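You operate a simulated robot arm through the tools that you are given. There is no shell and no other tool. Be economical: measure what you need, move in short steps, check, and stop when the job is done.

You are at the controls of a simulated two-armed robot. One attempt, no reset.

Task
Take the blue paint tin on the top of the black cabinet beside the letter trays and put it away on the upper shelf of the steel cabinet. Put the small grey tray on the top of the battery cabinet. Open the plates cupboard door, take the grey wedge and leave it on the bottom shelf of the plates cupboard, then shut the door. Open the liners drawer, fetch the roll of food bags from there and set it on the brown mat on the dark worktop and shut the drawer again. Push the lamps drawer shut. Shut the stores cupboard door. Do these in any order. Set down upright: blue paint tin.

Only the result counts: the job must be done as asked and must still hold three seconds after the hand-in. Knocking over, shifting, dropping, spilling or breaking anything else fails it.

Robot
Two 7-joint arms with two-finger grippers on one trunk, on a base that drives. Base frame: it is fixed to the floor where the robot stands at the start and does not move with it; the origin is under the middle of the robot, x ahead of it, y to its left, z up; the surface under the hand at the start is at about z = 1050. Lengths are in mm, angles in degrees, forces in N, time in s.
The left shoulder is at the start at [78, 151, 993], the right one opposite. With the tool pointing down near the work surface each hand reaches from about 100 to 700 mm from the robot's upright axis, wherever it stands, measured 20 degrees to its own side. Places, roughly: blue paint tin [750, 0, 1000]; bottom shelf of the plates cupboard [600, -6700, 100]; brown mat on the dark worktop [500, -2200, 900]; grey wedge (5x11x5 cm) [-1000, -10100, 800]; lamps drawer [100, -1900, 700]; liners drawer [400, -1900, 200]; plates cupboard door [300, -6700, 500]; roll of food bags [500, -2000, 250]; small grey tray (9x8x3 cm) [-600, -9800, 800]; stores cupboard door [0, -1300, 500]; top of the battery cabinet (25x25 cm) [560, -7520, 460]; upper shelf of the steel cabinet [-2200, -4700, 500]. Payload 2.54 kg a hand.
The TCP of each hand is the grasp point between the finger pads, 30 mm short of the fingertips. In the tool frame z runs along the fingers and y along their closing line. Largest opening 116 mm; the body of the gripper starts 95 mm behind the TCP.
Orientation is that of the tool frame in the base frame, as [roll, pitch, yaw] about the fixed x, y, z axes, in that order (R = Rz(yaw) Ry(pitch) Rx(roll)). With the fingers straight down and closing along the base's y, the tool's x points along the base's -x, its y along +y and its z along -z.

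Tools
- The arms move only by the tool arm_command. It takes "left_motion", "right_motion" or both (then of equal length, played together; a hand with none holds still); each is a list that holds one entry, the list of rows, each a list of 7 numbers: the shift along the tool's x, y, z in mm, then the turn, a rotation vector about the tool's x, y, z in degrees, then the gripper command, from -1 (shut) to 1 (fully open), values between in proportion. In form: [[[x, y, z, ax, ay, az, gripper], ...]]. A call has 1 to 20 rows; each row is the pose to reach, as a shift and turn from the pose commanded when the call began, along the tool's axes at that moment. Rows are played at 5 a second. More than 50 mm and 8.6 degrees between two rows, or a gripper value outside its range, and nothing of the call is played. Where a pose cannot be reached the arm comes as near as it can. A force on the tool above 40 N (or 10 N above the force at the start of the call, whichever is more), or a blocked arm, ends the call early, and 0.2 s more pass. Each finger travels about 72 mm/s and halts on what it meets, pressing with about 32 N; the grip force reading is that of the motor and also rises with nothing between the fingers. The clock runs only during rows and for 0.2 s after the last one: add rows that repeat a pose to give the fingers time. The reply holds the time, the measured pose of the TCP, the force on the tool along the base axes, the opening and the grip force, in the units named above and with some noise, with the torque about the TCP (base axes, N m) and any sound that the robot's microphone picked up.
- Cameras (640 x 400 px; columns grow to the right, rows downward): "scene" is now at [148, -2.6, 1194.3]; the picture's right is [-0.11, -0.99, 0.00], its down [0.25, -0.03, -0.97] and it looks along [0.96, -0.11, 0.25] (base axes); focal length 276 px, centre (320, 200). "left" rides on the left gripper at [69, 15, -122] in its tool frame; the picture's right is [-0.21, 0.98, 0.00], its down [-0.83, -0.18, -0.53] and it looks along [-0.52, -0.11, 0.85] (tool axes); focal length 251 px, centre (320, 200). "right" rides on the right gripper at [69, -15, -122] in its tool frame; the picture's right is [0.21, 0.98, 0.00], its down [-0.83, 0.18, -0.53] and it looks along [-0.52, 0.11, 0.85] (tool axes); focal length 251 px, centre (320, 200). There is no depth. A picture from a camera that has moved, and an enlarged one, comes with that camera's place and axes in the base frame and with its lens. The place of the scene camera against the robot may be out by one fixed shift of up to 12 mm in any direction.
- grab_frame(camera): a new picture of that camera. The clock stands still meanwhile.
- slide_trunk(by): slides the trunk up (or, below 0, down) by that many mm; the arms and the scene camera ride with it, the base frame stays. It gives what a move gives, with no picture.
- steer(legs): drives the robot by 1 to 6 legs, each [ahead, left, turn to the left] in mm, mm and degrees, along the robot's own axes; the way and the turn of a leg run together, so that a leg with both is an arc; at most 1500 mm and 180 degrees a leg. The arms and the cameras ride along, it lands a little off, and it stops where it bumps. It gives what a move gives.
- aim_head(pan, tilt): turns the head with the scene camera to pan (to the left, within 80 degrees either way) and tilt (down, from -29 to 69), counted from straight ahead of the robot. It gives what a move gives.
- enlarge(camera, box): a new picture of the part [left, top, right, bottom] of that camera's present view, enlarged. The clock stands still meanwhile.
- finish_job(): hands the job in; it is judged then, once.

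Work in short steps. Places have to be worked out from the pictures, the camera data and where the tool is seen: move nearer, look again, correct. Check each grasp and each placing, and mend what went wrong. You have 207 turns and 202 pictures in all, those below and enlarged ones among them. Open the grippers and draw the arms clear of the work before you hand the job in, unless the task says otherwise.

The tools are called after ">>>" as a command line: name --argument value ..., lists and objects as JSON in quotes. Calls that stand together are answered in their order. arm_command: Moves the arms, as the interface text tells. Its arguments: {"type":"object","properties":{"left_motion":{"type":"array","items":{"type":"array","items":{"type":"array","items":{"type":"number"}}}},"right_motion":{"type":"array","items":{"type":"array","items":{"type":"array","items":{"type":"number"}}}}},"required":[]} The other tools are called the same way: slide_trunk (by) slides the trunk up or down; steer (legs) drives the base; aim_head (pan, tilt) turns the head that bears the scene camera; grab_frame (camera) takes a picture; enlarge (camera, box) takes an enlarged picture of a part of a camera's view; finish_job () hands the job in.

At the start:

```text
time: 0.0
left_position: [395.1, 99.3, 1231.0]
left_ee_rot: [180.0, 0.1, -180.0]
left_wrist_force: [-0.4, 0.2, 0.4]
left_torque: [0.02, 0.0, 0.01]
left_finger_gap: 116.0
left_grasp_force: 0.1
right_position: [368.6, -172.7, 1210.5]
right_ee_rot: [-180.0, 0.0, 180.0]
right_wrist_force: [0.6, 0.3, 0.2]
right_torque: [0.0, 0.02, -0.01]
right_finger_gap: 116.3
right_grasp_force: 0.1
trunk travel left (down, up): [-229.0, 60.0]
robot x, y, heading: [-0.4, -1.7, -0.1]
head pan, tilt: [-6.4, -14.3]
```

scene: 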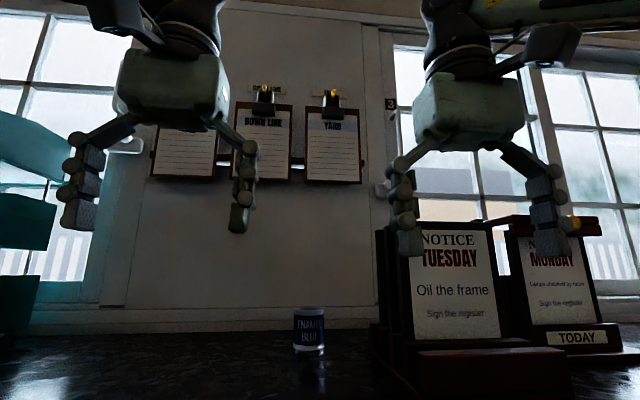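
right: 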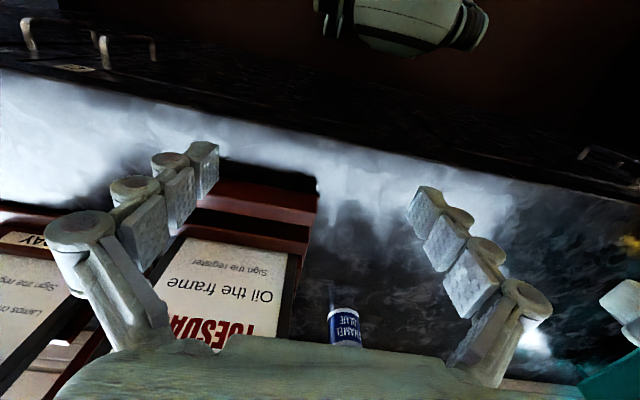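
left: 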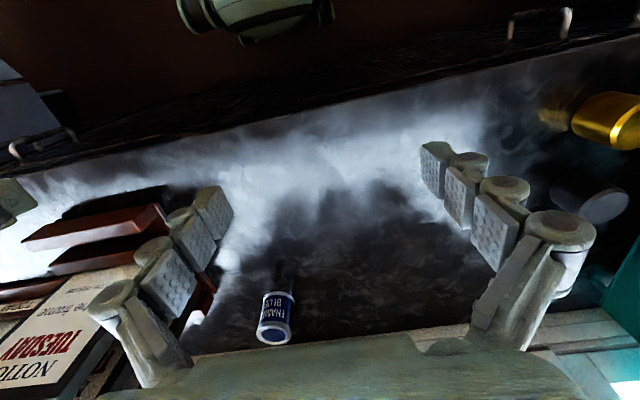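

I'll aim the head down at the worktop to locate the tin and its surroundings.

>>> aim_head --pan 0 --tilt 15

>>> grab_frame --camera "scene"

```text
time: 0.9
left_position: [395.7, 99.0, 1230.4]
left_ee_rot: [-179.9, -0.1, 180.0]
left_wrist_force: [-0.9, -0.2, 0.0]
left_torque: [0.01, -0.04, 0.03]
left_finger_gap: 116.0
left_grasp_force: 0.0
right_position: [367.9, -173.9, 1209.9]
right_ee_rot: [180.0, 0.0, -180.0]
right_wrist_force: [-0.4, 0.1, -0.1]
right_torque: [-0.01, 0.02, 0.03]
right_finger_gap: 116.2
right_grasp_force: 0.1
trunk travel left (down, up): [-229.0, 60.0]
robot x, y, heading: [-1.3, -0.8, 0.1]
head pan, tilt: [0.0, 15.0]
```

```text
198 pictures are left
camera scene: at [160.9, 6.4, 1148.8], right [0.0, -1.0, 0.0], down [-0.26, 0.0, -0.97], along [0.97, 0.0, -0.26], focal length 276 px, centre (320, 200)
```

scene: 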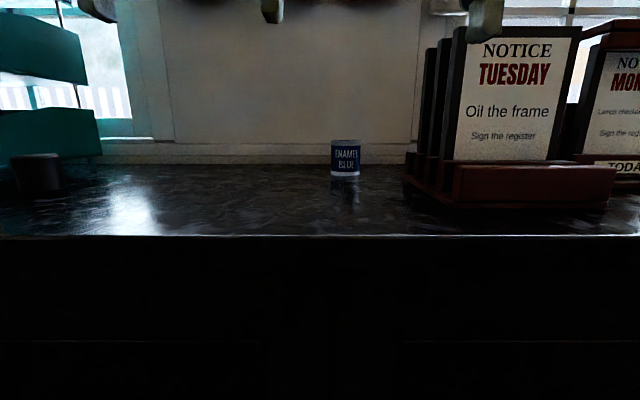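

The tin stands at about [720,-48,1050], about 60 mm tall. I'll bring the left hand behind it, tilted 35° below horizontal, so it can later be set on a shelf.

>>> arm_command --left_motion '[[[-28, -21, 8, 0, -8, 0, 1], [-56, -42, 16, 0, -16, 0, 1], [-84, -63, 23, 0, -24, 0, 1], [-112, -84, 31, 0, -32, 0, 1], [-140, -105, 39, 0, -40, 0, 1], [-168, -126, 47, 0, -48, 0, 1], [-197, -147, 55, 0, -55, 0, 1], [-197, -147, 55, 0, -55, 0, 1]]]'

>>> grab_frame --camera "left"

>>> grab_frame --camera "scene"

```text
time: 2.7
left_position: [592.5, -48.9, 1177.0]
left_ee_rot: [-179.8, 55.2, -179.9]
left_wrist_force: [0.2, -0.3, -0.1]
left_torque: [0.01, -0.04, 0.01]
left_finger_gap: 115.9
left_grasp_force: 0.0
right_position: [368.2, -173.5, 1210.1]
right_ee_rot: [-180.0, 0.0, 180.0]
right_wrist_force: [0.5, -0.5, -0.3]
right_torque: [0.0, -0.01, -0.01]
right_finger_gap: 115.9
right_grasp_force: 0.0
trunk travel left (down, up): [-229.0, 60.0]
robot x, y, heading: [-0.2, -0.0, 0.1]
head pan, tilt: [0.0, 15.0]
```

```text
197 pictures are left
camera left: at [453.6, -33.3, 1190.9], right [0.12, 0.98, 0.18], down [0.03, -0.18, 0.98], along [0.99, -0.11, -0.06], focal length 251 px, centre (320, 200)
```

left: 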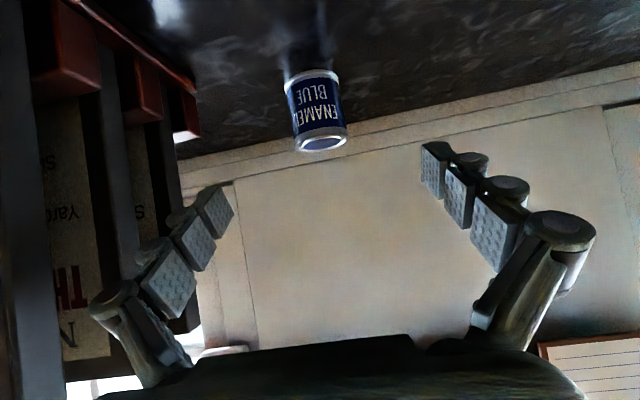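

```text
196 pictures are left
camera scene: at [160.7, 6.6, 1148.8], right [0.0, -1.0, 0.0], down [-0.26, 0.0, -0.97], along [0.97, 0.0, -0.26], focal length 276 px, centre (320, 200)
```

scene: 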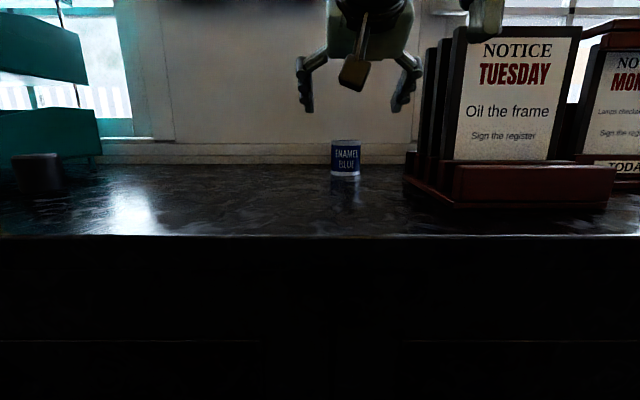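

Tin confirmed at about [722,-48], top 1114. I advance straight along the fingers by 157 mm and close.

>>> arm_command --left_motion '[[[0, 0, 40, 0, 0, 0, 1], [0, 0, 80, 0, 0, 0, 1], [1, 0, 120, 0, 0, 0, 1], [2, 0, 157, 0, 0, 0, 1], [2, 0, 157, 0, 0, 0, 1], [2, 0, 157, 0, 0, 0, -1], [2, 0, 157, 0, 0, 0, -1], [2, 0, 157, 0, 0, 0, -1], [2, 0, 157, 0, 0, 0, -1], [2, 0, 157, 0, 0, 0, -1]]]'

>>> grab_frame --camera "left"

```text
time: 4.9
left_position: [719.7, -47.3, 1085.5]
left_ee_rot: [-179.9, 55.0, -180.0]
left_wrist_force: [-0.3, -1.5, 0.6]
left_torque: [-0.05, -0.03, -0.03]
left_finger_gap: 57.9
left_grasp_force: 32.1
right_position: [367.5, -173.0, 1209.4]
right_ee_rot: [-179.9, 0.0, -180.0]
right_wrist_force: [-0.1, 0.2, 0.1]
right_torque: [0.01, 0.02, 0.0]
right_finger_gap: 116.0
right_grasp_force: 0.1
trunk travel left (down, up): [-229.0, 60.0]
robot x, y, heading: [-0.5, 3.5, -0.3]
head pan, tilt: [0.0, 15.0]
```

```text
195 pictures are left
camera left: at [580.6, -31.1, 1099.8], right [0.12, 0.98, 0.18], down [0.04, -0.18, 0.98], along [0.99, -0.11, -0.06], focal length 251 px, centre (320, 200)
```

left: 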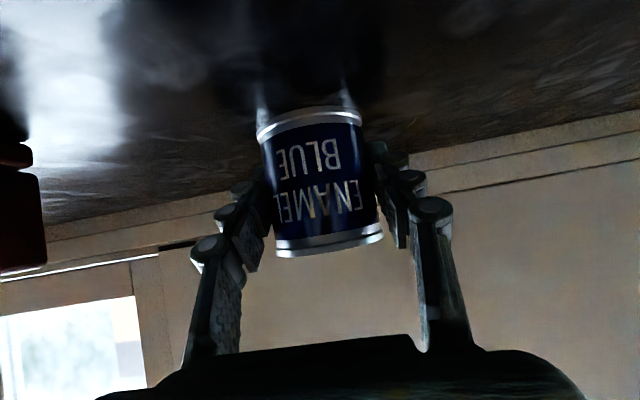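

Gripped (57.9 mm). Lift 80 mm, then draw back over the worktop towards the robot.

>>> arm_command --left_motion '[[[-33, 0, -23, 0, 0, 0, -1], [-66, 0, -46, 0, 0, 0, -1], [-43, 15, -79, 0, 0, 0, -1], [-20, 30, -112, 0, 0, 0, -1], [3, 45, -144, 0, 0, 0, -1], [26, 60, -177, 0, 0, 0, -1], [49, 75, -210, 0, 0, 0, -1], [72, 90, -243, 0, 0, 0, -1], [95, 105, -276, 0, 0, 0, -1], [118, 120, -308, 0, 0, 0, -1], [118, 120, -308, 0, 0, 0, -1]]]'

>>> aim_head --pan -60 --tilt 15

>>> grab_frame --camera "scene"

>>> grab_frame --camera "left"

```text
time: 7.3
left_position: [404.1, 75.2, 1168.7]
left_ee_rot: [-177.9, 54.1, -177.4]
left_wrist_force: [0.3, -0.1, -2.5]
left_torque: [-0.01, -0.01, -0.02]
left_finger_gap: 58.0
left_grasp_force: 31.4
right_position: [368.5, -173.7, 1209.5]
right_ee_rot: [179.9, 0.0, 180.0]
right_wrist_force: [0.4, 1.1, -1.0]
right_torque: [0.0, -0.03, 0.01]
right_finger_gap: 115.9
right_grasp_force: 0.0
trunk travel left (down, up): [-229.0, 60.0]
robot x, y, heading: [0.1, -0.8, 0.0]
head pan, tilt: [0.0, 15.0]
```

```text
time: 8.6
left_position: [402.7, 73.4, 1167.1]
left_ee_rot: [-178.2, 54.2, -177.7]
left_wrist_force: [-0.6, -0.5, -1.4]
left_torque: [0.0, 0.05, 0.01]
left_finger_gap: 58.0
left_grasp_force: 31.5
right_position: [368.1, -173.8, 1209.4]
right_ee_rot: [179.9, 0.0, -180.0]
right_wrist_force: [-1.1, -0.4, -0.2]
right_torque: [0.01, -0.01, 0.0]
right_finger_gap: 116.1
right_grasp_force: 0.1
trunk travel left (down, up): [-229.0, 60.0]
robot x, y, heading: [-0.8, -1.5, 0.3]
head pan, tilt: [-60.0, 15.0]
```

```text
194 pictures are left
camera scene: at [160.5, 12.7, 1155.1], right [0.07, -1.0, 0.0], down [-0.19, -0.01, -0.98], along [0.98, 0.07, -0.19], focal length 276 px, centre (320, 200)
```

scene: 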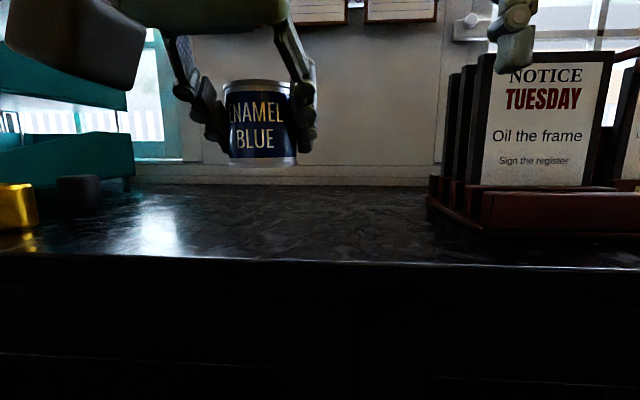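

```text
193 pictures are left
camera left: at [264.8, 86.8, 1184.0], right [0.11, 0.98, 0.16], down [0.05, -0.16, 0.99], along [0.99, -0.1, -0.07], focal length 251 px, centre (320, 200)
```

left: 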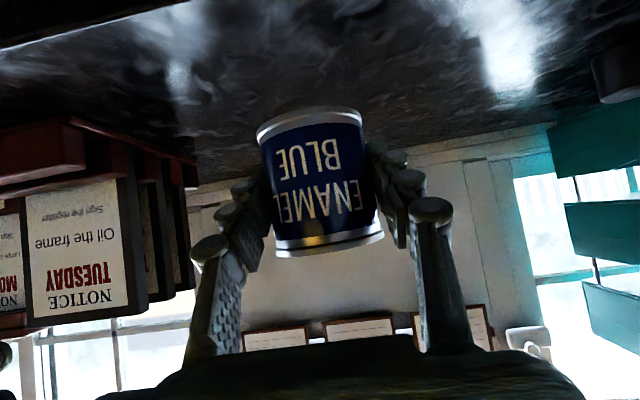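

The picture seems to have been taken before the head turned; look again.

>>> grab_frame --camera "scene"

```text
192 pictures are left
camera scene: at [160.5, 12.7, 1155.1], right [0.07, -1.0, 0.0], down [-0.19, -0.01, -0.98], along [0.98, 0.07, -0.19], focal length 276 px, centre (320, 200)
```

scene: 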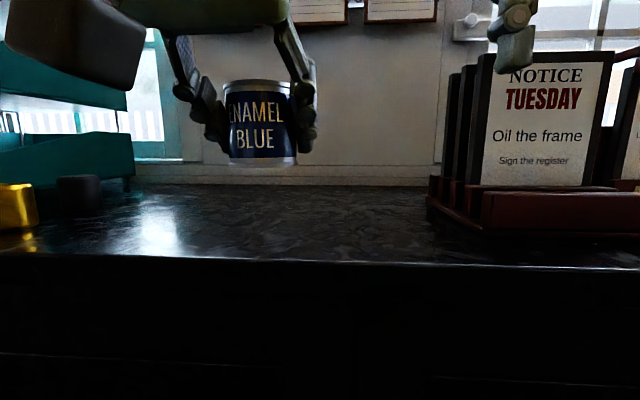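

The head seems blocked by the left arm (reading disagrees with the view). I move the arm left and slightly forward to free it.

>>> arm_command --left_motion '[[[-10, 40, 15, 0, 0, 0, -1], [-20, 80, 30, 0, 0, 0, -1], [-29, 130, 41, 0, 0, 0, -1], [-29, 170, 41, 0, 0, 0, -1], [-29, 170, 41, 0, 0, 0, -1]]]'

>>> grab_frame --camera "scene"

```text
refused: row 3 steps farther than a row can; nothing moved
```

```text
191 pictures are left
camera scene: at [160.5, 12.7, 1155.1], right [0.07, -1.0, 0.0], down [-0.19, -0.01, -0.98], along [0.98, 0.07, -0.19], focal length 276 px, centre (320, 200)
```

scene: 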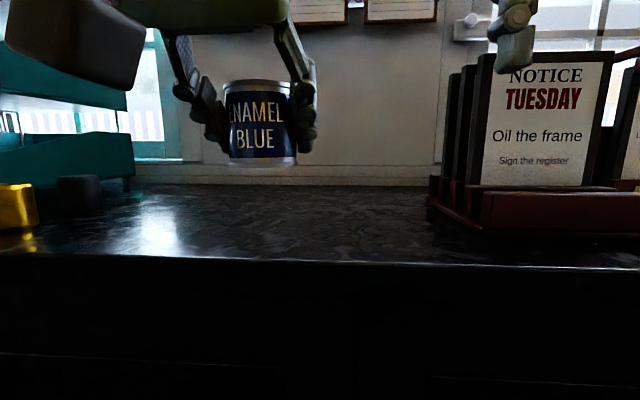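

Smaller steps, same aim.

>>> arm_command --left_motion '[[[-10, 35, 15, 0, 0, 0, -1], [-20, 75, 30, 0, 0, 0, -1], [-29, 115, 41, 0, 0, 0, -1], [-29, 155, 41, 0, 0, 0, -1], [-29, 170, 41, 0, 0, 0, -1], [-29, 170, 41, 0, 0, 0, -1]]]'

>>> grab_frame --camera "scene"

```text
time: 10.0
left_position: [449.2, 242.6, 1166.1]
left_ee_rot: [179.9, 55.1, 179.9]
left_wrist_force: [0.7, 0.1, -2.0]
left_torque: [-0.06, -0.03, -0.02]
left_finger_gap: 58.0
left_grasp_force: 31.9
right_position: [368.9, -172.8, 1210.2]
right_ee_rot: [-180.0, -0.1, 180.0]
right_wrist_force: [0.1, -0.2, -0.2]
right_torque: [0.0, 0.01, -0.03]
right_finger_gap: 115.8
right_grasp_force: 0.1
trunk travel left (down, up): [-229.0, 60.0]
robot x, y, heading: [-0.9, 1.5, 0.1]
head pan, tilt: [-60.0, 15.0]
```

```text
190 pictures are left
camera scene: at [114.3, -74.5, 1148.7], right [-0.87, -0.5, 0.0], down [-0.13, 0.22, -0.97], along [0.48, -0.84, -0.26], focal length 276 px, centre (320, 200)
```

scene: 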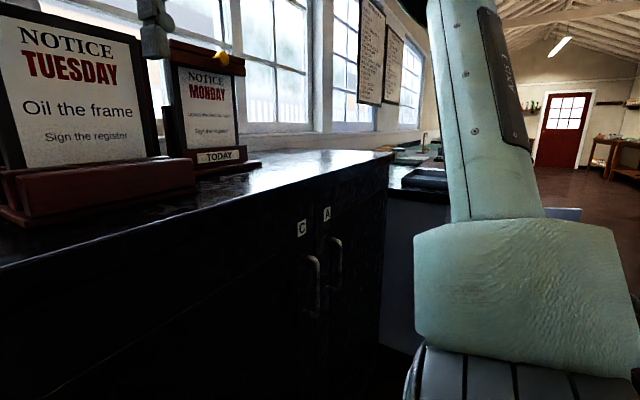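

The head is free. Look right-rear and left for the room layout before driving.

>>> aim_head --pan -80 --tilt 10

>>> grab_frame --camera "scene"

>>> steer --legs '[[-300, 0, 0]]'

>>> grab_frame --camera "scene"

```text
time: 10.9
left_position: [448.6, 242.9, 1163.4]
left_ee_rot: [180.0, 54.9, 179.9]
left_wrist_force: [0.2, -1.2, -2.1]
left_torque: [0.02, 0.0, 0.0]
left_finger_gap: 58.0
left_grasp_force: 31.7
right_position: [369.8, -172.7, 1209.3]
right_ee_rot: [-180.0, 0.0, -180.0]
right_wrist_force: [0.5, 0.0, 0.3]
right_torque: [0.0, 0.01, 0.03]
right_finger_gap: 115.9
right_grasp_force: 0.1
trunk travel left (down, up): [-229.0, 60.0]
robot x, y, heading: [3.9, -1.4, 0.0]
head pan, tilt: [-80.0, 10.0]
```

```text
189 pictures are left
camera scene: at [83.9, -85.1, 1156.9], right [-0.98, -0.17, 0.0], down [-0.03, 0.17, -0.98], along [0.17, -0.97, -0.17], focal length 276 px, centre (320, 200)
```

scene: 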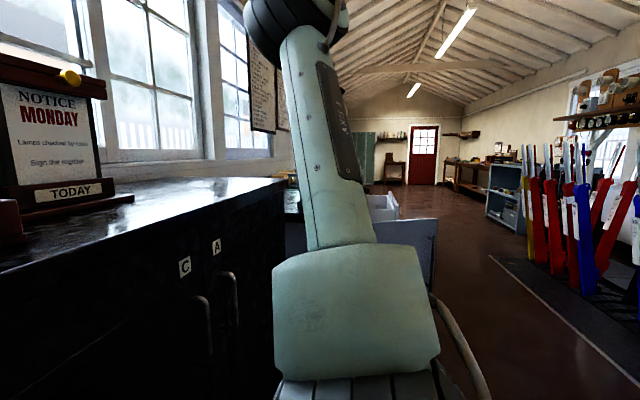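

```text
time: 12.9
left_position: [147.0, 241.7, 1165.7]
left_ee_rot: [179.9, 55.0, -179.8]
left_wrist_force: [-1.0, -0.1, -2.0]
left_torque: [-0.02, -0.01, 0.0]
left_finger_gap: 57.9
left_grasp_force: 32.0
right_position: [67.6, -173.3, 1210.3]
right_ee_rot: [180.0, 0.1, -179.9]
right_wrist_force: [-0.4, -0.6, -0.5]
right_torque: [0.02, -0.03, -0.04]
right_finger_gap: 115.9
right_grasp_force: 0.0
trunk travel left (down, up): [-229.0, 60.0]
robot x, y, heading: [-300.7, -0.4, 0.4]
head pan, tilt: [-80.0, 10.0]
```

```text
188 pictures are left
camera scene: at [-218.0, -85.2, 1156.9], right [-0.98, -0.17, 0.0], down [-0.03, 0.17, -0.98], along [0.17, -0.97, -0.17], focal length 276 px, centre (320, 200)
```

scene: 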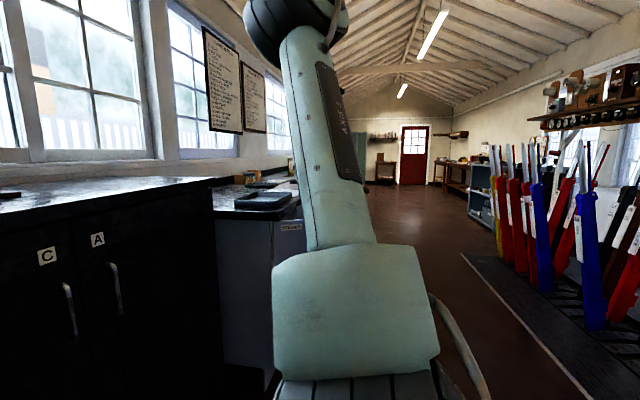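

Signal-box room: counters on the +x side, lever frame at x<-1300. I back off to x≈-600 and turn right to face -y.

>>> steer --legs '[[-320, 0, 0], [0, 0, -90]]'

>>> aim_head --pan 0 --tilt 20

>>> grab_frame --camera "scene"

>>> aim_head --pan 45 --tilt 25

>>> grab_frame --camera "scene"

```text
time: 19.0
left_position: [-377.5, -448.6, 1165.6]
left_ee_rot: [-180.0, 55.0, 90.0]
left_wrist_force: [0.2, -0.4, -1.8]
left_torque: [0.02, 0.0, 0.01]
left_finger_gap: 58.2
left_grasp_force: 31.7
right_position: [-793.4, -367.9, 1209.4]
right_ee_rot: [-180.0, 0.0, 90.0]
right_wrist_force: [0.4, 0.3, 0.2]
right_torque: [0.0, 0.01, 0.02]
right_finger_gap: 116.2
right_grasp_force: 0.1
trunk travel left (down, up): [-229.0, 60.0]
robot x, y, heading: [-617.9, 1.5, -89.9]
head pan, tilt: [-80.0, 10.0]
```

```text
time: 20.5
left_position: [-377.2, -449.9, 1165.0]
left_ee_rot: [179.9, 55.0, 90.0]
left_wrist_force: [-0.4, -0.6, -2.5]
left_torque: [-0.01, 0.0, 0.01]
left_finger_gap: 57.9
left_grasp_force: 31.8
right_position: [-792.5, -368.9, 1209.8]
right_ee_rot: [180.0, -0.1, 90.0]
right_wrist_force: [-0.1, 0.6, 0.4]
right_torque: [0.03, -0.03, 0.0]
right_finger_gap: 116.1
right_grasp_force: 0.1
trunk travel left (down, up): [-229.0, 60.0]
robot x, y, heading: [-622.7, -2.9, -89.9]
head pan, tilt: [0.0, 20.0]
```

```text
187 pictures are left
camera scene: at [-620.0, -155.1, 1140.6], right [-1.0, 0.0, 0.0], down [0.0, 0.34, -0.94], along [0.0, -0.94, -0.34], focal length 276 px, centre (320, 200)
```

scene: 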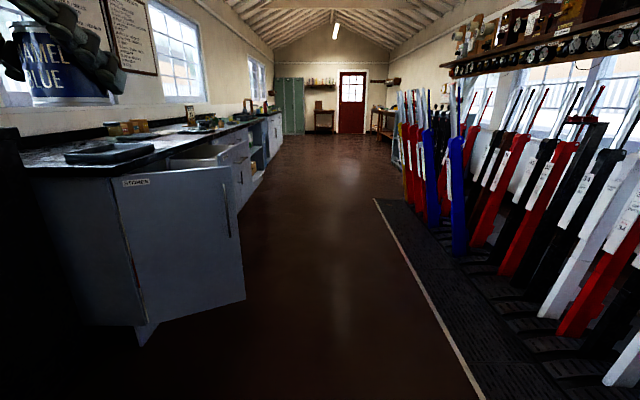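

```text
time: 21.6
left_position: [-377.8, -449.8, 1164.4]
left_ee_rot: [180.0, 55.0, 90.0]
left_wrist_force: [-0.4, 0.4, -1.9]
left_torque: [0.01, -0.01, 0.01]
left_finger_gap: 58.0
left_grasp_force: 31.8
right_position: [-793.1, -368.3, 1211.3]
right_ee_rot: [-180.0, 0.1, 90.0]
right_wrist_force: [0.4, -0.8, -0.4]
right_torque: [0.0, 0.02, -0.01]
right_finger_gap: 115.9
right_grasp_force: 0.0
trunk travel left (down, up): [-229.0, 60.0]
robot x, y, heading: [-616.1, 2.0, -89.9]
head pan, tilt: [45.0, 25.0]
```

```text
186 pictures are left
camera scene: at [-554.8, -127.2, 1132.5], right [-0.71, -0.71, 0.0], down [-0.3, 0.3, -0.91], along [0.64, -0.64, -0.42], focal length 276 px, centre (320, 200)
```

scene: 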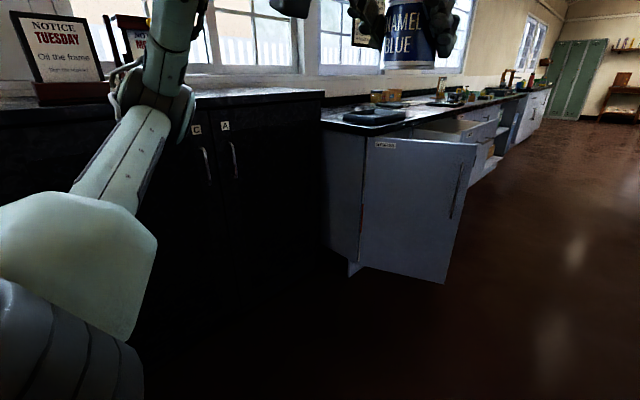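

Layout is clear: aisle at x≈-650 is free (stores door edge ~x -200). I carry the tin down the aisle to y≈-4400 first, then look right for the steel cabinet.

>>> steer --legs '[[1500, 0, 0], [1500, 0, 0], [1400, 0, 0]]'

>>> aim_head --pan -60 --tilt 15

>>> grab_frame --camera "scene"

>>> aim_head --pan 0 --tilt 15

>>> grab_frame --camera "scene"

```text
time: 42.8
left_position: [-389.8, -4890.6, 1164.4]
left_ee_rot: [-180.0, 55.0, 88.5]
left_wrist_force: [-0.5, -0.7, -1.6]
left_torque: [0.0, 0.01, -0.01]
left_finger_gap: 58.0
left_grasp_force: 32.1
right_position: [-803.3, -4798.9, 1210.6]
right_ee_rot: [-180.0, 0.0, 88.5]
right_wrist_force: [0.5, -0.5, 0.5]
right_torque: [0.01, 0.0, -0.01]
right_finger_gap: 116.1
right_grasp_force: 0.1
trunk travel left (down, up): [-229.0, 60.0]
robot x, y, heading: [-616.5, -4440.0, -91.6]
head pan, tilt: [45.0, 25.0]
```

```text
time: 44.6
left_position: [-389.3, -4888.6, 1163.6]
left_ee_rot: [179.9, 55.0, 88.5]
left_wrist_force: [-0.7, 0.2, -2.8]
left_torque: [0.02, -0.01, 0.01]
left_finger_gap: 58.2
left_grasp_force: 31.9
right_position: [-803.9, -4797.2, 1209.5]
right_ee_rot: [179.9, 0.1, 88.5]
right_wrist_force: [0.2, 1.2, -0.4]
right_torque: [-0.02, 0.01, -0.01]
right_finger_gap: 116.2
right_grasp_force: 0.0
trunk travel left (down, up): [-229.0, 60.0]
robot x, y, heading: [-619.2, -4434.6, -91.6]
head pan, tilt: [-60.0, 15.0]
```

```text
185 pictures are left
camera scene: at [-704.1, -4540.5, 1148.7], right [-0.48, 0.88, 0.0], down [0.23, 0.12, -0.97], along [-0.85, -0.46, -0.26], focal length 276 px, centre (320, 200)
```

scene: 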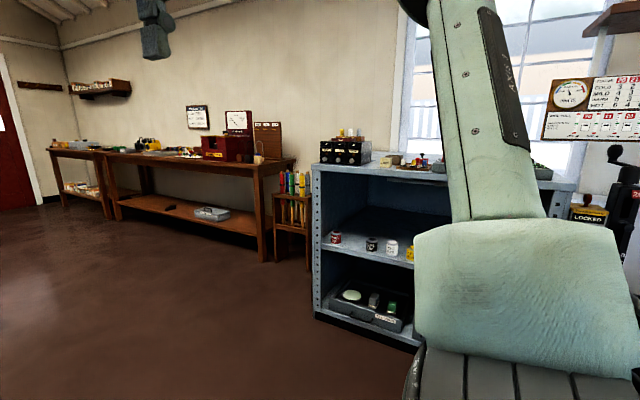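

```text
time: 45.9
left_position: [-389.4, -4889.1, 1164.7]
left_ee_rot: [180.0, 55.0, 88.5]
left_wrist_force: [0.1, 0.0, -2.0]
left_torque: [-0.01, -0.03, 0.0]
left_finger_gap: 57.8
left_grasp_force: 32.4
right_position: [-802.3, -4798.6, 1210.9]
right_ee_rot: [180.0, 0.0, 88.5]
right_wrist_force: [-0.1, 0.2, 0.3]
right_torque: [0.01, -0.02, -0.01]
right_finger_gap: 116.1
right_grasp_force: 0.0
trunk travel left (down, up): [-229.0, 60.0]
robot x, y, heading: [-620.9, -4433.2, -91.8]
head pan, tilt: [0.0, 15.0]
```

```text
184 pictures are left
camera scene: at [-624.6, -4589.3, 1148.7], right [-1.0, 0.03, 0.0], down [0.01, 0.26, -0.97], along [-0.03, -0.97, -0.26], focal length 276 px, centre (320, 200)
```

scene: 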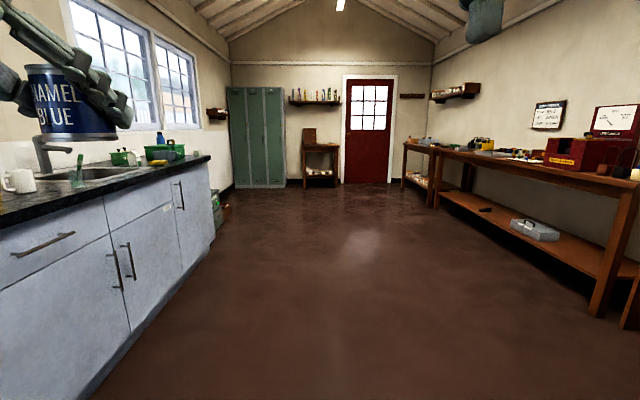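

Steel cabinet faces +x with front at x≈-2030, y from -5290 to about -4150; upper shelf z≈460. I drive to face it and look.

>>> steer --legs '[[300, 0, 0], [0, 0, -88], [300, 0, 0]]'

>>> aim_head --pan 0 --tilt 30

>>> grab_frame --camera "scene"

```text
time: 53.5
left_position: [-1379.5, -4998.4, 1165.9]
left_ee_rot: [180.0, 55.0, 1.1]
left_wrist_force: [0.0, 0.5, -1.9]
left_torque: [0.04, -0.01, -0.01]
left_finger_gap: 58.3
left_grasp_force: 31.8
right_position: [-1305.8, -4580.5, 1209.6]
right_ee_rot: [-180.0, -0.1, 1.1]
right_wrist_force: [-0.8, -0.5, -0.1]
right_torque: [0.0, -0.03, -0.01]
right_finger_gap: 116.0
right_grasp_force: 0.0
trunk travel left (down, up): [-229.0, 60.0]
robot x, y, heading: [-934.8, -4748.2, -179.0]
head pan, tilt: [0.0, 15.0]
```

```text
time: 54.3
left_position: [-1378.8, -4998.8, 1165.6]
left_ee_rot: [179.9, 55.0, 1.0]
left_wrist_force: [0.0, -0.9, -2.9]
left_torque: [0.0, -0.01, 0.04]
left_finger_gap: 58.0
left_grasp_force: 32.0
right_position: [-1305.7, -4581.2, 1209.8]
right_ee_rot: [-180.0, 0.0, 1.1]
right_wrist_force: [-0.8, -0.3, -0.1]
right_torque: [-0.02, 0.01, 0.01]
right_finger_gap: 116.1
right_grasp_force: 0.2
trunk travel left (down, up): [-229.0, 60.0]
robot x, y, heading: [-935.1, -4752.0, -178.8]
head pan, tilt: [0.0, 30.0]
```

```text
183 pictures are left
camera scene: at [-1093.7, -4744.1, 1124.6], right [-0.02, 1.0, 0.0], down [0.5, 0.01, -0.87], along [-0.87, -0.02, -0.5], focal length 276 px, centre (320, 200)
```

scene: 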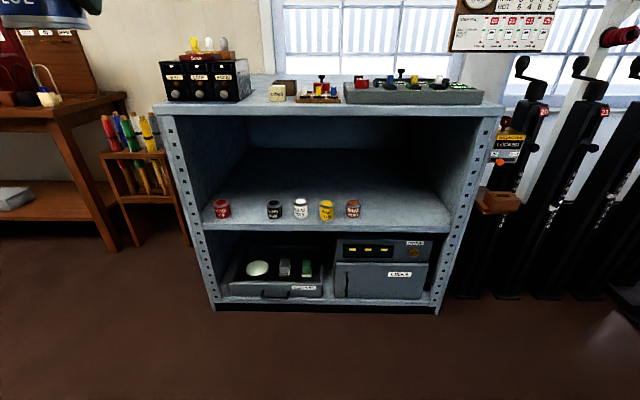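

Shelf front at x≈-2000, surface z≈480; free space right of the row of tins around y≈-4470. I'll drive to about (-1400,-4520) and lower the trunk.

>>> steer --legs '[[440, -230, -1.2]]'

>>> slide_trunk --by -225

>>> grab_frame --camera "scene"

```text
time: 57.2
left_position: [-1824.9, -4758.8, 1164.8]
left_ee_rot: [-180.0, 54.9, -0.2]
left_wrist_force: [0.3, 0.6, -2.2]
left_torque: [0.01, -0.02, 0.01]
left_finger_gap: 58.0
left_grasp_force: 31.7
right_position: [-1744.6, -4345.4, 1210.5]
right_ee_rot: [-179.9, 0.0, -0.2]
right_wrist_force: [-0.1, -0.3, -0.4]
right_torque: [-0.01, 0.0, 0.01]
right_finger_gap: 116.1
right_grasp_force: 0.1
trunk travel left (down, up): [-229.0, 60.0]
robot x, y, heading: [-1372.3, -4518.8, 179.7]
head pan, tilt: [0.0, 30.0]
```

```text
time: 59.6
left_position: [-1824.9, -4759.7, 940.8]
left_ee_rot: [180.0, 55.0, -0.1]
left_wrist_force: [0.6, -0.6, -1.9]
left_torque: [0.0, -0.02, -0.06]
left_finger_gap: 58.2
left_grasp_force: 32.1
right_position: [-1743.5, -4344.7, 985.3]
right_ee_rot: [180.0, 0.0, -0.1]
right_wrist_force: [-0.2, 0.2, 0.1]
right_torque: [0.02, 0.02, -0.01]
right_finger_gap: 115.9
right_grasp_force: 0.1
trunk travel left (down, up): [-4.0, 285.0]
robot x, y, heading: [-1373.9, -4518.3, 179.5]
head pan, tilt: [0.0, 30.0]
```

```text
182 pictures are left
camera scene: at [-1534.3, -4512.3, 899.6], right [0.0, 1.0, 0.0], down [0.5, 0.0, -0.87], along [-0.87, 0.0, -0.5], focal length 276 px, centre (320, 200)
```

scene: 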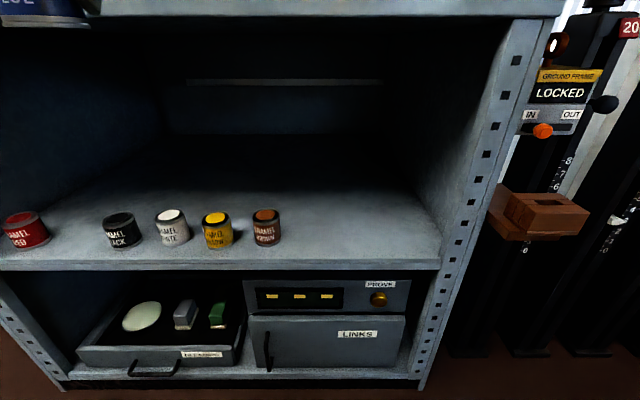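

I move the tin to the front of the free spot, well above the shelf level (TCP z 620), and look with the hand camera.

>>> arm_command --left_motion '[[[24, -26, 17, 0, 0, 0, -1], [48, -53, 33, 0, 0, 0, -1], [71, -79, 50, 0, 0, 0, -1], [95, -105, 67, 0, 0, 0, -1], [119, -132, 84, 0, 0, 0, -1], [143, -158, 100, 0, 0, 0, -1], [167, -185, 117, 0, 0, 0, -1], [191, -211, 134, 0, 0, 0, -1], [214, -237, 151, 0, 0, 0, -1], [238, -264, 167, 0, 0, 0, -1], [262, -290, 184, 0, 0, 0, -1], [262, -290, 184, 0, 0, 0, -1]]]'

>>> grab_frame --camera "left"

>>> grab_frame --camera "scene"

```text
time: 62.2
left_position: [-1823.0, -4468.9, 621.3]
left_ee_rot: [-180.0, 55.0, -0.1]
left_wrist_force: [0.0, 0.3, -2.0]
left_torque: [-0.03, 0.0, 0.02]
left_finger_gap: 58.1
left_grasp_force: 32.0
right_position: [-1743.7, -4343.3, 985.4]
right_ee_rot: [180.0, 0.0, -0.2]
right_wrist_force: [-0.4, 0.4, 0.8]
right_torque: [-0.02, 0.02, 0.03]
right_finger_gap: 116.1
right_grasp_force: 0.0
trunk travel left (down, up): [-4.0, 285.0]
robot x, y, heading: [-1373.3, -4520.8, 180.1]
head pan, tilt: [0.0, 30.0]
```

```text
181 pictures are left
camera left: at [-1683.1, -4485.1, 635.7], right [-0.13, -0.98, 0.18], down [-0.04, 0.18, 0.98], along [-0.99, 0.12, -0.06], focal length 251 px, centre (320, 200)
```

left: 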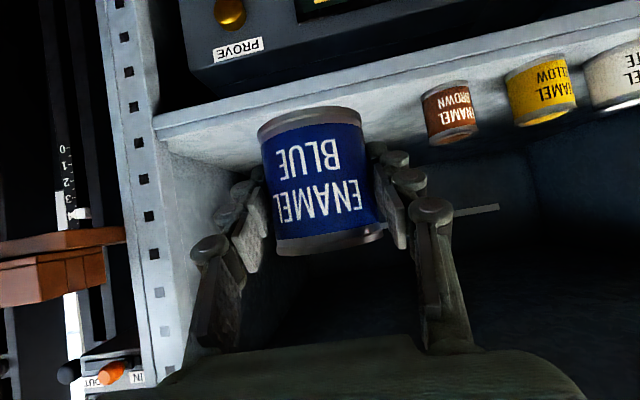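

```text
180 pictures are left
camera scene: at [-1534.3, -4512.2, 899.5], right [0.0, 1.0, 0.0], down [0.5, 0.0, -0.87], along [-0.87, 0.0, -0.5], focal length 276 px, centre (320, 200)
```

scene: 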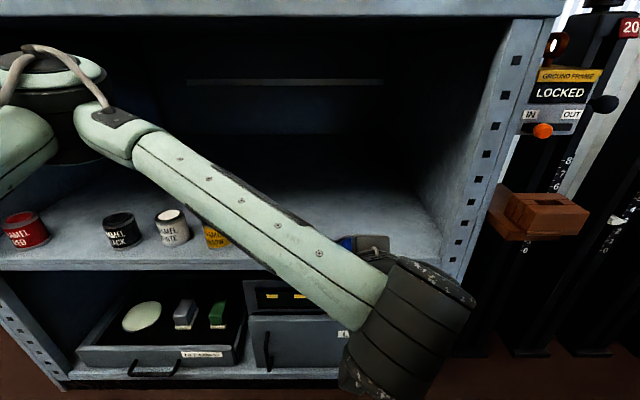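

Triangulated: shelf surface z≈508, front edge x≈-1960. I insert to x≈-2050 at z 575, then check.

>>> arm_command --left_motion '[[[-15, 0, 35, 0, 0, 0, -1], [-31, 0, 71, 0, 0, 0, -1], [-46, 0, 106, 0, 0, 0, -1], [-62, 0, 141, 0, 0, 0, -1], [-77, 0, 177, 0, 0, 0, -1], [-93, 0, 212, 0, 0, 0, -1], [-93, 0, 212, 0, 0, 0, -1], [-81, 0, 220, 0, 0, 0, -1], [-76, 0, 224, 0, 0, 0, -1], [-76, 0, 224, 0, 0, 0, -1]]]'

>>> grab_frame --camera "left"

```text
time: 64.4
left_position: [-2051.2, -4469.9, 553.2]
left_ee_rot: [-180.0, 55.0, -0.3]
left_wrist_force: [-0.9, -0.5, -3.0]
left_torque: [0.0, -0.02, 0.0]
left_finger_gap: 58.2
left_grasp_force: 31.8
right_position: [-1742.7, -4343.9, 985.8]
right_ee_rot: [-179.9, 0.0, -0.3]
right_wrist_force: [-0.1, -0.5, -0.3]
right_torque: [0.01, -0.02, 0.0]
right_finger_gap: 115.9
right_grasp_force: 0.1
trunk travel left (down, up): [-4.0, 285.0]
robot x, y, heading: [-1374.5, -4518.4, 179.9]
head pan, tilt: [0.0, 30.0]
```

```text
179 pictures are left
camera left: at [-1911.1, -4485.7, 567.9], right [-0.13, -0.98, 0.18], down [-0.04, 0.18, 0.98], along [-0.99, 0.12, -0.06], focal length 251 px, centre (320, 200)
```

left: 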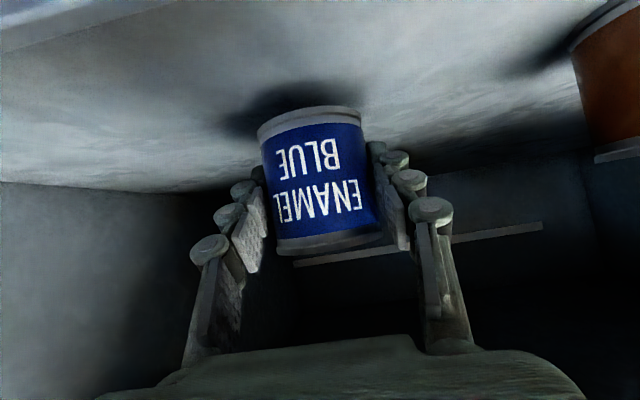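

Near the surface (contact shadow under tin). Lower 8 mm in small steps and watch force.

>>> arm_command --left_motion '[[[1.6, 0, 1.1, 0, 0, 0, -1], [3.3, 0, 2.3, 0, 0, 0, -1], [4.9, 0, 3.4, 0, 0, 0, -1], [6.5, 0, 4.6, 0, 0, 0, -1], [6.5, 0, 4.6, 0, 0, 0, -1]]]'

>>> grab_frame --camera "left"

```text
time: 65.6
left_position: [-2051.0, -4468.5, 545.8]
left_ee_rot: [179.9, 55.0, -0.1]
left_wrist_force: [-0.4, -0.6, -2.6]
left_torque: [0.01, 0.0, 0.01]
left_finger_gap: 58.0
left_grasp_force: 32.0
right_position: [-1743.8, -4344.1, 984.3]
right_ee_rot: [179.9, -0.1, -0.2]
right_wrist_force: [0.2, 0.2, 0.4]
right_torque: [-0.01, 0.0, -0.01]
right_finger_gap: 116.2
right_grasp_force: 0.0
trunk travel left (down, up): [-4.0, 285.0]
robot x, y, heading: [-1377.7, -4513.7, 179.9]
head pan, tilt: [0.0, 30.0]
```

```text
178 pictures are left
camera left: at [-1911.2, -4484.4, 560.0], right [-0.13, -0.98, 0.18], down [-0.04, 0.18, 0.98], along [-0.99, 0.12, -0.06], focal length 251 px, centre (320, 200)
```

left: 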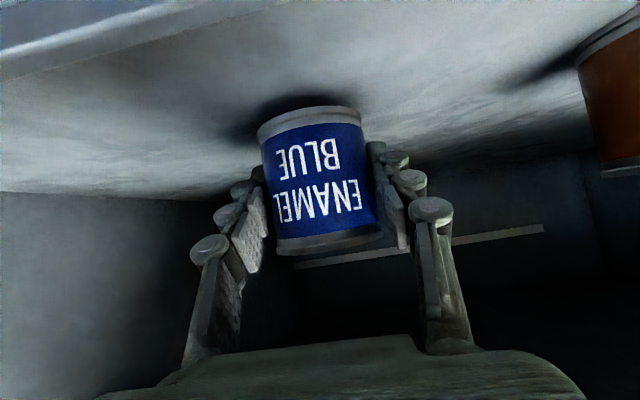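

No contact yet; keep lowering up to 14 mm in 2 mm steps.

>>> arm_command --left_motion '[[[1.6, 0, 1.1, 0, 0, 0, -1], [3.3, 0, 2.3, 0, 0, 0, -1], [4.9, 0, 3.4, 0, 0, 0, -1], [5.7, 0, 4, 0, 0, 0, -1], [6.5, 0, 4.6, 0, 0, 0, -1], [6.5, 0, 4.6, 0, 0, 0, -1]]]'

```text
time: 67.0
left_position: [-2050.4, -4469.0, 538.7]
left_ee_rot: [180.0, 55.0, -0.1]
left_wrist_force: [0.3, 0.7, -3.0]
left_torque: [0.0, -0.04, -0.01]
left_finger_gap: 57.9
left_grasp_force: 32.0
right_position: [-1744.3, -4344.8, 985.2]
right_ee_rot: [179.9, 0.1, -0.1]
right_wrist_force: [-0.3, 0.0, 0.1]
right_torque: [-0.02, 0.02, -0.01]
right_finger_gap: 116.0
right_grasp_force: 0.0
trunk travel left (down, up): [-4.0, 285.0]
robot x, y, heading: [-1374.4, -4516.7, 179.8]
head pan, tilt: [0.0, 30.0]
```

>>> arm_command --left_motion '[[[1.6, 0, 1.1, 0, 0, 0, -1], [3.3, 0, 2.3, 0, 0, 0, -1], [4.9, 0, 3.4, 0, 0, 0, -1], [5.7, 0, 4, 0, 0, 0, -1], [6.5, 0, 4.6, 0, 0, 0, -1], [6.5, 0, 4.6, 0, 0, 0, -1]]]'

>>> grab_frame --camera "left"

```text
time: 68.4
left_position: [-2050.9, -4469.6, 535.5]
left_ee_rot: [-179.7, 55.4, -0.1]
left_wrist_force: [-1.0, -0.6, 25.8]
left_torque: [-0.01, 0.13, -0.17]
left_finger_gap: 58.4
left_grasp_force: 31.7
right_position: [-1741.3, -4345.5, 986.0]
right_ee_rot: [-180.0, 0.2, -0.2]
right_wrist_force: [0.4, -0.3, 0.6]
right_torque: [0.0, 0.04, 0.01]
right_finger_gap: 116.1
right_grasp_force: 0.1
trunk travel left (down, up): [-4.0, 285.0]
robot x, y, heading: [-1374.5, -4518.6, 179.9]
head pan, tilt: [0.0, 30.0]
```

```text
177 pictures are left
camera left: at [-1911.6, -4484.2, 548.1], right [-0.12, -0.98, 0.18], down [-0.03, 0.18, 0.98], along [-0.99, 0.12, -0.05], focal length 251 px, centre (320, 200)
```

left: 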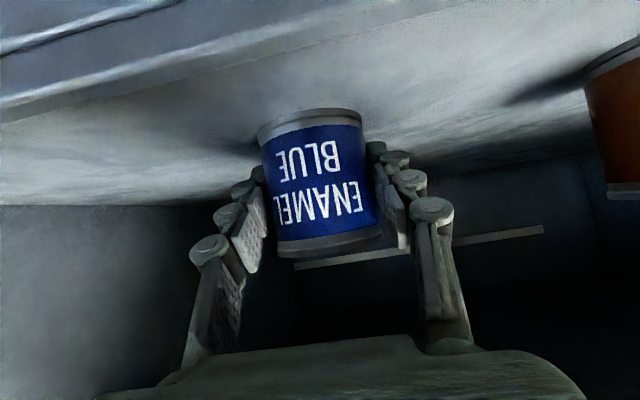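

Contact (26 N) with the shelf at z≈500. Relax 4 mm, open gently, and withdraw along the fingers.

>>> arm_command --left_motion '[[[-1.6, 0, -1.1, 0, 0, 0, -1], [-3.3, 0, -2.3, 0, 0, 0, -1], [-3.3, 0, -2.3, 0, 0, 0, 0.15], [-3.3, 0, -2.3, 0, 0, 0, 0.5], [-3.3, 0, -2.3, 0, 0, 0, 0.5], [-3.3, 0, -2.3, 0, 0, 0, 0.5], [-3.3, 0, -40, 0, 0, 0, 0.5], [-3.3, 0, -80, 0, 0, 0, 0.5], [-3.3, 0, -120, 0, 0, 0, 0.5], [-3.3, 0, -160, 0, 0, 0, 0.5], [-3.3, 0, -200, 0, 0, 0, 0.5], [-3.3, 0, -240, 0, 0, 0, 0.5], [-3.3, 0, -240, 0, 0, 0, 0.5]]]'

>>> grab_frame --camera "left"

>>> grab_frame --camera "scene"

```text
time: 71.2
left_position: [-1855.3, -4468.7, 672.9]
left_ee_rot: [179.9, 55.0, -0.1]
left_wrist_force: [-0.4, -0.1, 0.1]
left_torque: [-0.03, 0.01, 0.03]
left_finger_gap: 87.0
left_grasp_force: 0.0
right_position: [-1741.8, -4343.8, 984.0]
right_ee_rot: [-180.0, 0.0, -0.3]
right_wrist_force: [-0.1, -0.3, 0.8]
right_torque: [-0.01, 0.0, 0.0]
right_finger_gap: 115.9
right_grasp_force: 0.1
trunk travel left (down, up): [-4.0, 285.0]
robot x, y, heading: [-1376.0, -4521.2, 179.7]
head pan, tilt: [0.0, 30.0]
```

```text
176 pictures are left
camera left: at [-1715.6, -4484.1, 686.1], right [-0.13, -0.98, 0.18], down [-0.04, 0.18, 0.98], along [-0.99, 0.12, -0.06], focal length 251 px, centre (320, 200)
```

left: 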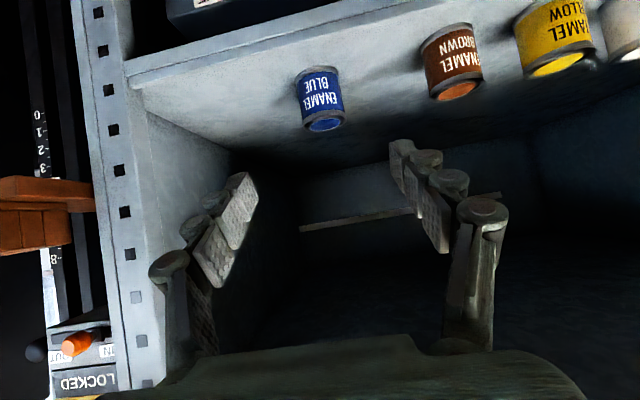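

```text
175 pictures are left
camera scene: at [-1534.2, -4512.2, 899.5], right [0.0, 1.0, 0.0], down [0.5, 0.0, -0.87], along [-0.87, 0.0, -0.5], focal length 276 px, centre (320, 200)
```

scene: 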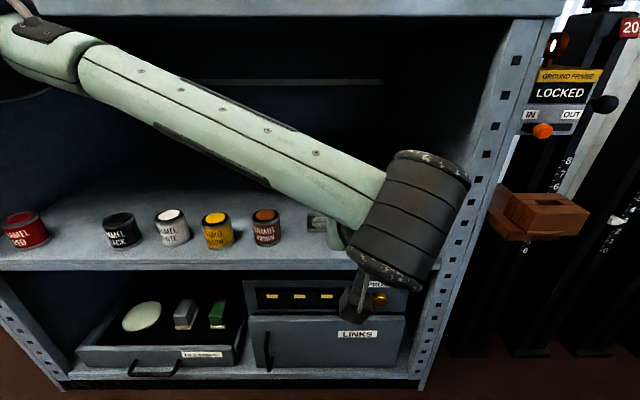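

Tin is upright on the upper shelf. Now back off, turn to -y and drive toward the far end where the tray and wedge are.

>>> steer --legs '[[-600, 0, 0], [0, 0, 90], [1500, 0, 0], [1500, 0, 0], [1000, 0, 0]]'

>>> aim_head --pan 0 --tilt 20

>>> grab_frame --camera "scene"

```text
time: 97.4
left_position: [-955.2, -9018.5, 671.2]
left_ee_rot: [179.9, 55.1, 88.3]
left_wrist_force: [0.0, -0.4, 1.0]
left_torque: [-0.02, 0.02, 0.05]
left_finger_gap: 86.9
left_grasp_force: 0.0
right_position: [-1076.3, -8902.2, 984.6]
right_ee_rot: [-180.0, 0.1, 88.1]
right_wrist_force: [0.1, -0.3, 0.1]
right_torque: [0.0, 0.01, 0.05]
right_finger_gap: 115.8
right_grasp_force: 0.1
trunk travel left (down, up): [-4.0, 285.0]
robot x, y, heading: [-894.2, -8540.2, -91.7]
head pan, tilt: [0.0, 30.0]
```

```text
time: 98.1
left_position: [-954.7, -9018.0, 670.1]
left_ee_rot: [180.0, 55.0, 88.2]
left_wrist_force: [0.5, 0.3, -0.1]
left_torque: [-0.04, 0.01, -0.02]
left_finger_gap: 87.1
left_grasp_force: 0.0
right_position: [-1076.1, -8901.8, 985.7]
right_ee_rot: [179.9, 0.0, 88.2]
right_wrist_force: [0.4, 0.0, -0.7]
right_torque: [0.02, 0.0, 0.03]
right_finger_gap: 116.0
right_grasp_force: 0.0
trunk travel left (down, up): [-4.0, 285.0]
robot x, y, heading: [-891.7, -8538.6, -91.9]
head pan, tilt: [0.0, 20.0]
```

```text
174 pictures are left
camera scene: at [-896.4, -8693.4, 915.5], right [-1.0, 0.03, 0.0], down [0.01, 0.34, -0.94], along [-0.03, -0.94, -0.34], focal length 276 px, centre (320, 200)
```

scene: 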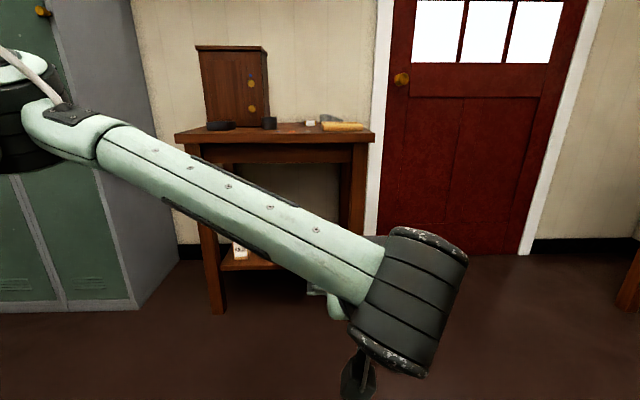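

The stand holds several small items; enlarge.

>>> enlarge --camera "scene" --box '[170, 90, 390, 230]'

```text
2.86 times, centred on (280, 160) of scene
camera zoom: at [-896.4, -8693.4, 915.5], right [-1.0, 0.03, 0.0], down [0.01, 0.34, -0.94], along [-0.03, -0.94, -0.34], focal length 788 px, centre (434, 314)
```

zoom: 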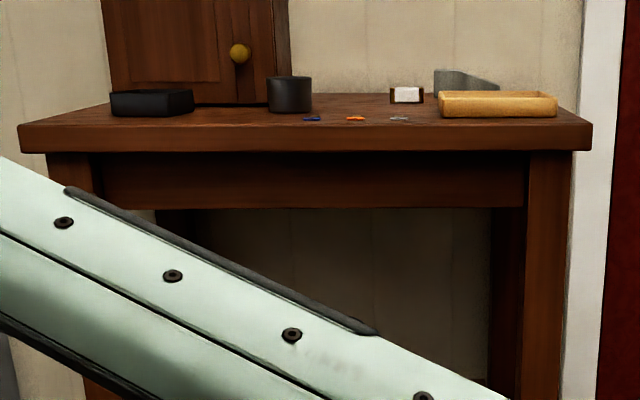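

Dark grey tray at left (x≈-480), grey wedge behind a wooden tray at right (x≈-960). First put the left arm into a top-down pose on its own side.

>>> arm_command --left_motion '[[[-19, 26, -22, 0, 5, 0, 1], [-39, 53, -45, 0, 10, 0, 1], [-58, 79, -67, 0, 15, 0, 1], [-77, 105, -89, 0, 20, 0, 1], [-97, 132, -111, 0, 25, 0, 1], [-116, 158, -134, 0, 30, 0, 1], [-136, 185, -156, 0, 35, 0, 1], [-155, 211, -178, 0, 40, 0, 1], [-174, 237, -200, 0, 45, 0, 1], [-194, 264, -223, 0, 50, 0, 1], [-213, 290, -245, 0, 55, 0, 1], [-213, 290, -245, 0, 55, 0, 1]]]'

>>> slide_trunk --by 120

>>> steer --legs '[[350, 160, 1.8]]'

>>> aim_head --pan 0 --tilt 30

>>> grab_frame --camera "scene"

```text
time: 100.7
left_position: [-664.8, -8948.0, 986.0]
left_ee_rot: [-179.9, 0.2, 88.2]
left_wrist_force: [0.4, 0.9, -0.2]
left_torque: [-0.04, -0.03, -0.02]
left_finger_gap: 116.1
left_grasp_force: 0.2
right_position: [-1076.5, -8902.1, 984.8]
right_ee_rot: [179.9, 0.1, 88.2]
right_wrist_force: [-0.3, 0.5, 0.3]
right_torque: [0.03, 0.01, 0.03]
right_finger_gap: 115.9
right_grasp_force: 0.0
trunk travel left (down, up): [-4.0, 285.0]
robot x, y, heading: [-887.9, -8541.4, -92.0]
head pan, tilt: [0.0, 20.0]
```

```text
time: 102.2
left_position: [-664.9, -8948.7, 1104.6]
left_ee_rot: [-179.9, -0.1, 88.3]
left_wrist_force: [-0.1, 0.4, 1.0]
left_torque: [0.0, -0.04, 0.02]
left_finger_gap: 116.1
left_grasp_force: 0.0
right_position: [-1076.8, -8901.4, 1105.6]
right_ee_rot: [179.9, 0.1, 88.1]
right_wrist_force: [0.2, -0.8, 0.3]
right_torque: [0.03, 0.02, 0.01]
right_finger_gap: 115.9
right_grasp_force: 0.1
trunk travel left (down, up): [-124.0, 165.0]
robot x, y, heading: [-892.4, -8538.6, -91.9]
head pan, tilt: [0.0, 20.0]
```

```text
time: 104.7
left_position: [-499.5, -9297.6, 1104.5]
left_ee_rot: [180.0, 0.0, 89.5]
left_wrist_force: [-1.2, -0.2, -0.3]
left_torque: [-0.02, -0.01, 0.05]
left_finger_gap: 116.0
left_grasp_force: 0.0
right_position: [-910.8, -9261.2, 1105.8]
right_ee_rot: [180.0, 0.1, 89.4]
right_wrist_force: [0.2, -0.1, -0.2]
right_torque: [0.05, -0.02, 0.01]
right_finger_gap: 115.9
right_grasp_force: 0.0
trunk travel left (down, up): [-124.0, 165.0]
robot x, y, heading: [-733.6, -8895.4, -90.4]
head pan, tilt: [0.0, 20.0]
```

```text
time: 105.4
left_position: [-499.0, -9298.8, 1105.9]
left_ee_rot: [180.0, 0.2, 89.5]
left_wrist_force: [0.7, 0.2, 0.4]
left_torque: [0.02, 0.04, -0.02]
left_finger_gap: 115.7
left_grasp_force: 0.1
right_position: [-911.9, -9261.7, 1105.3]
right_ee_rot: [-180.0, 0.1, 89.5]
right_wrist_force: [0.1, 0.3, 0.3]
right_torque: [0.02, 0.03, -0.02]
right_finger_gap: 116.3
right_grasp_force: 0.1
trunk travel left (down, up): [-124.0, 165.0]
robot x, y, heading: [-735.6, -8893.1, -90.7]
head pan, tilt: [0.0, 30.0]
```

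```text
172 pictures are left
camera scene: at [-736.8, -9046.0, 1019.6], right [-1.0, 0.01, 0.0], down [0.0, 0.5, -0.87], along [-0.01, -0.87, -0.5], focal length 276 px, centre (320, 200)
```

scene: 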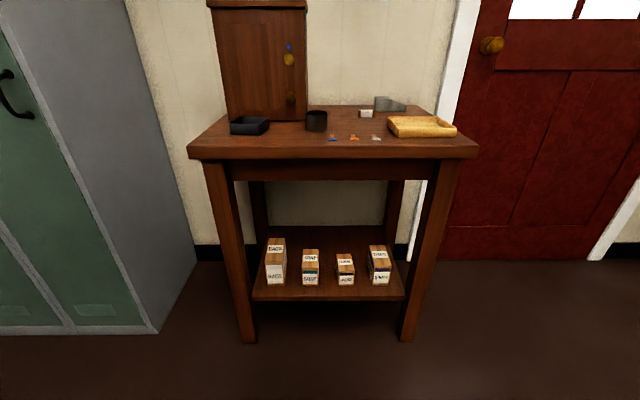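

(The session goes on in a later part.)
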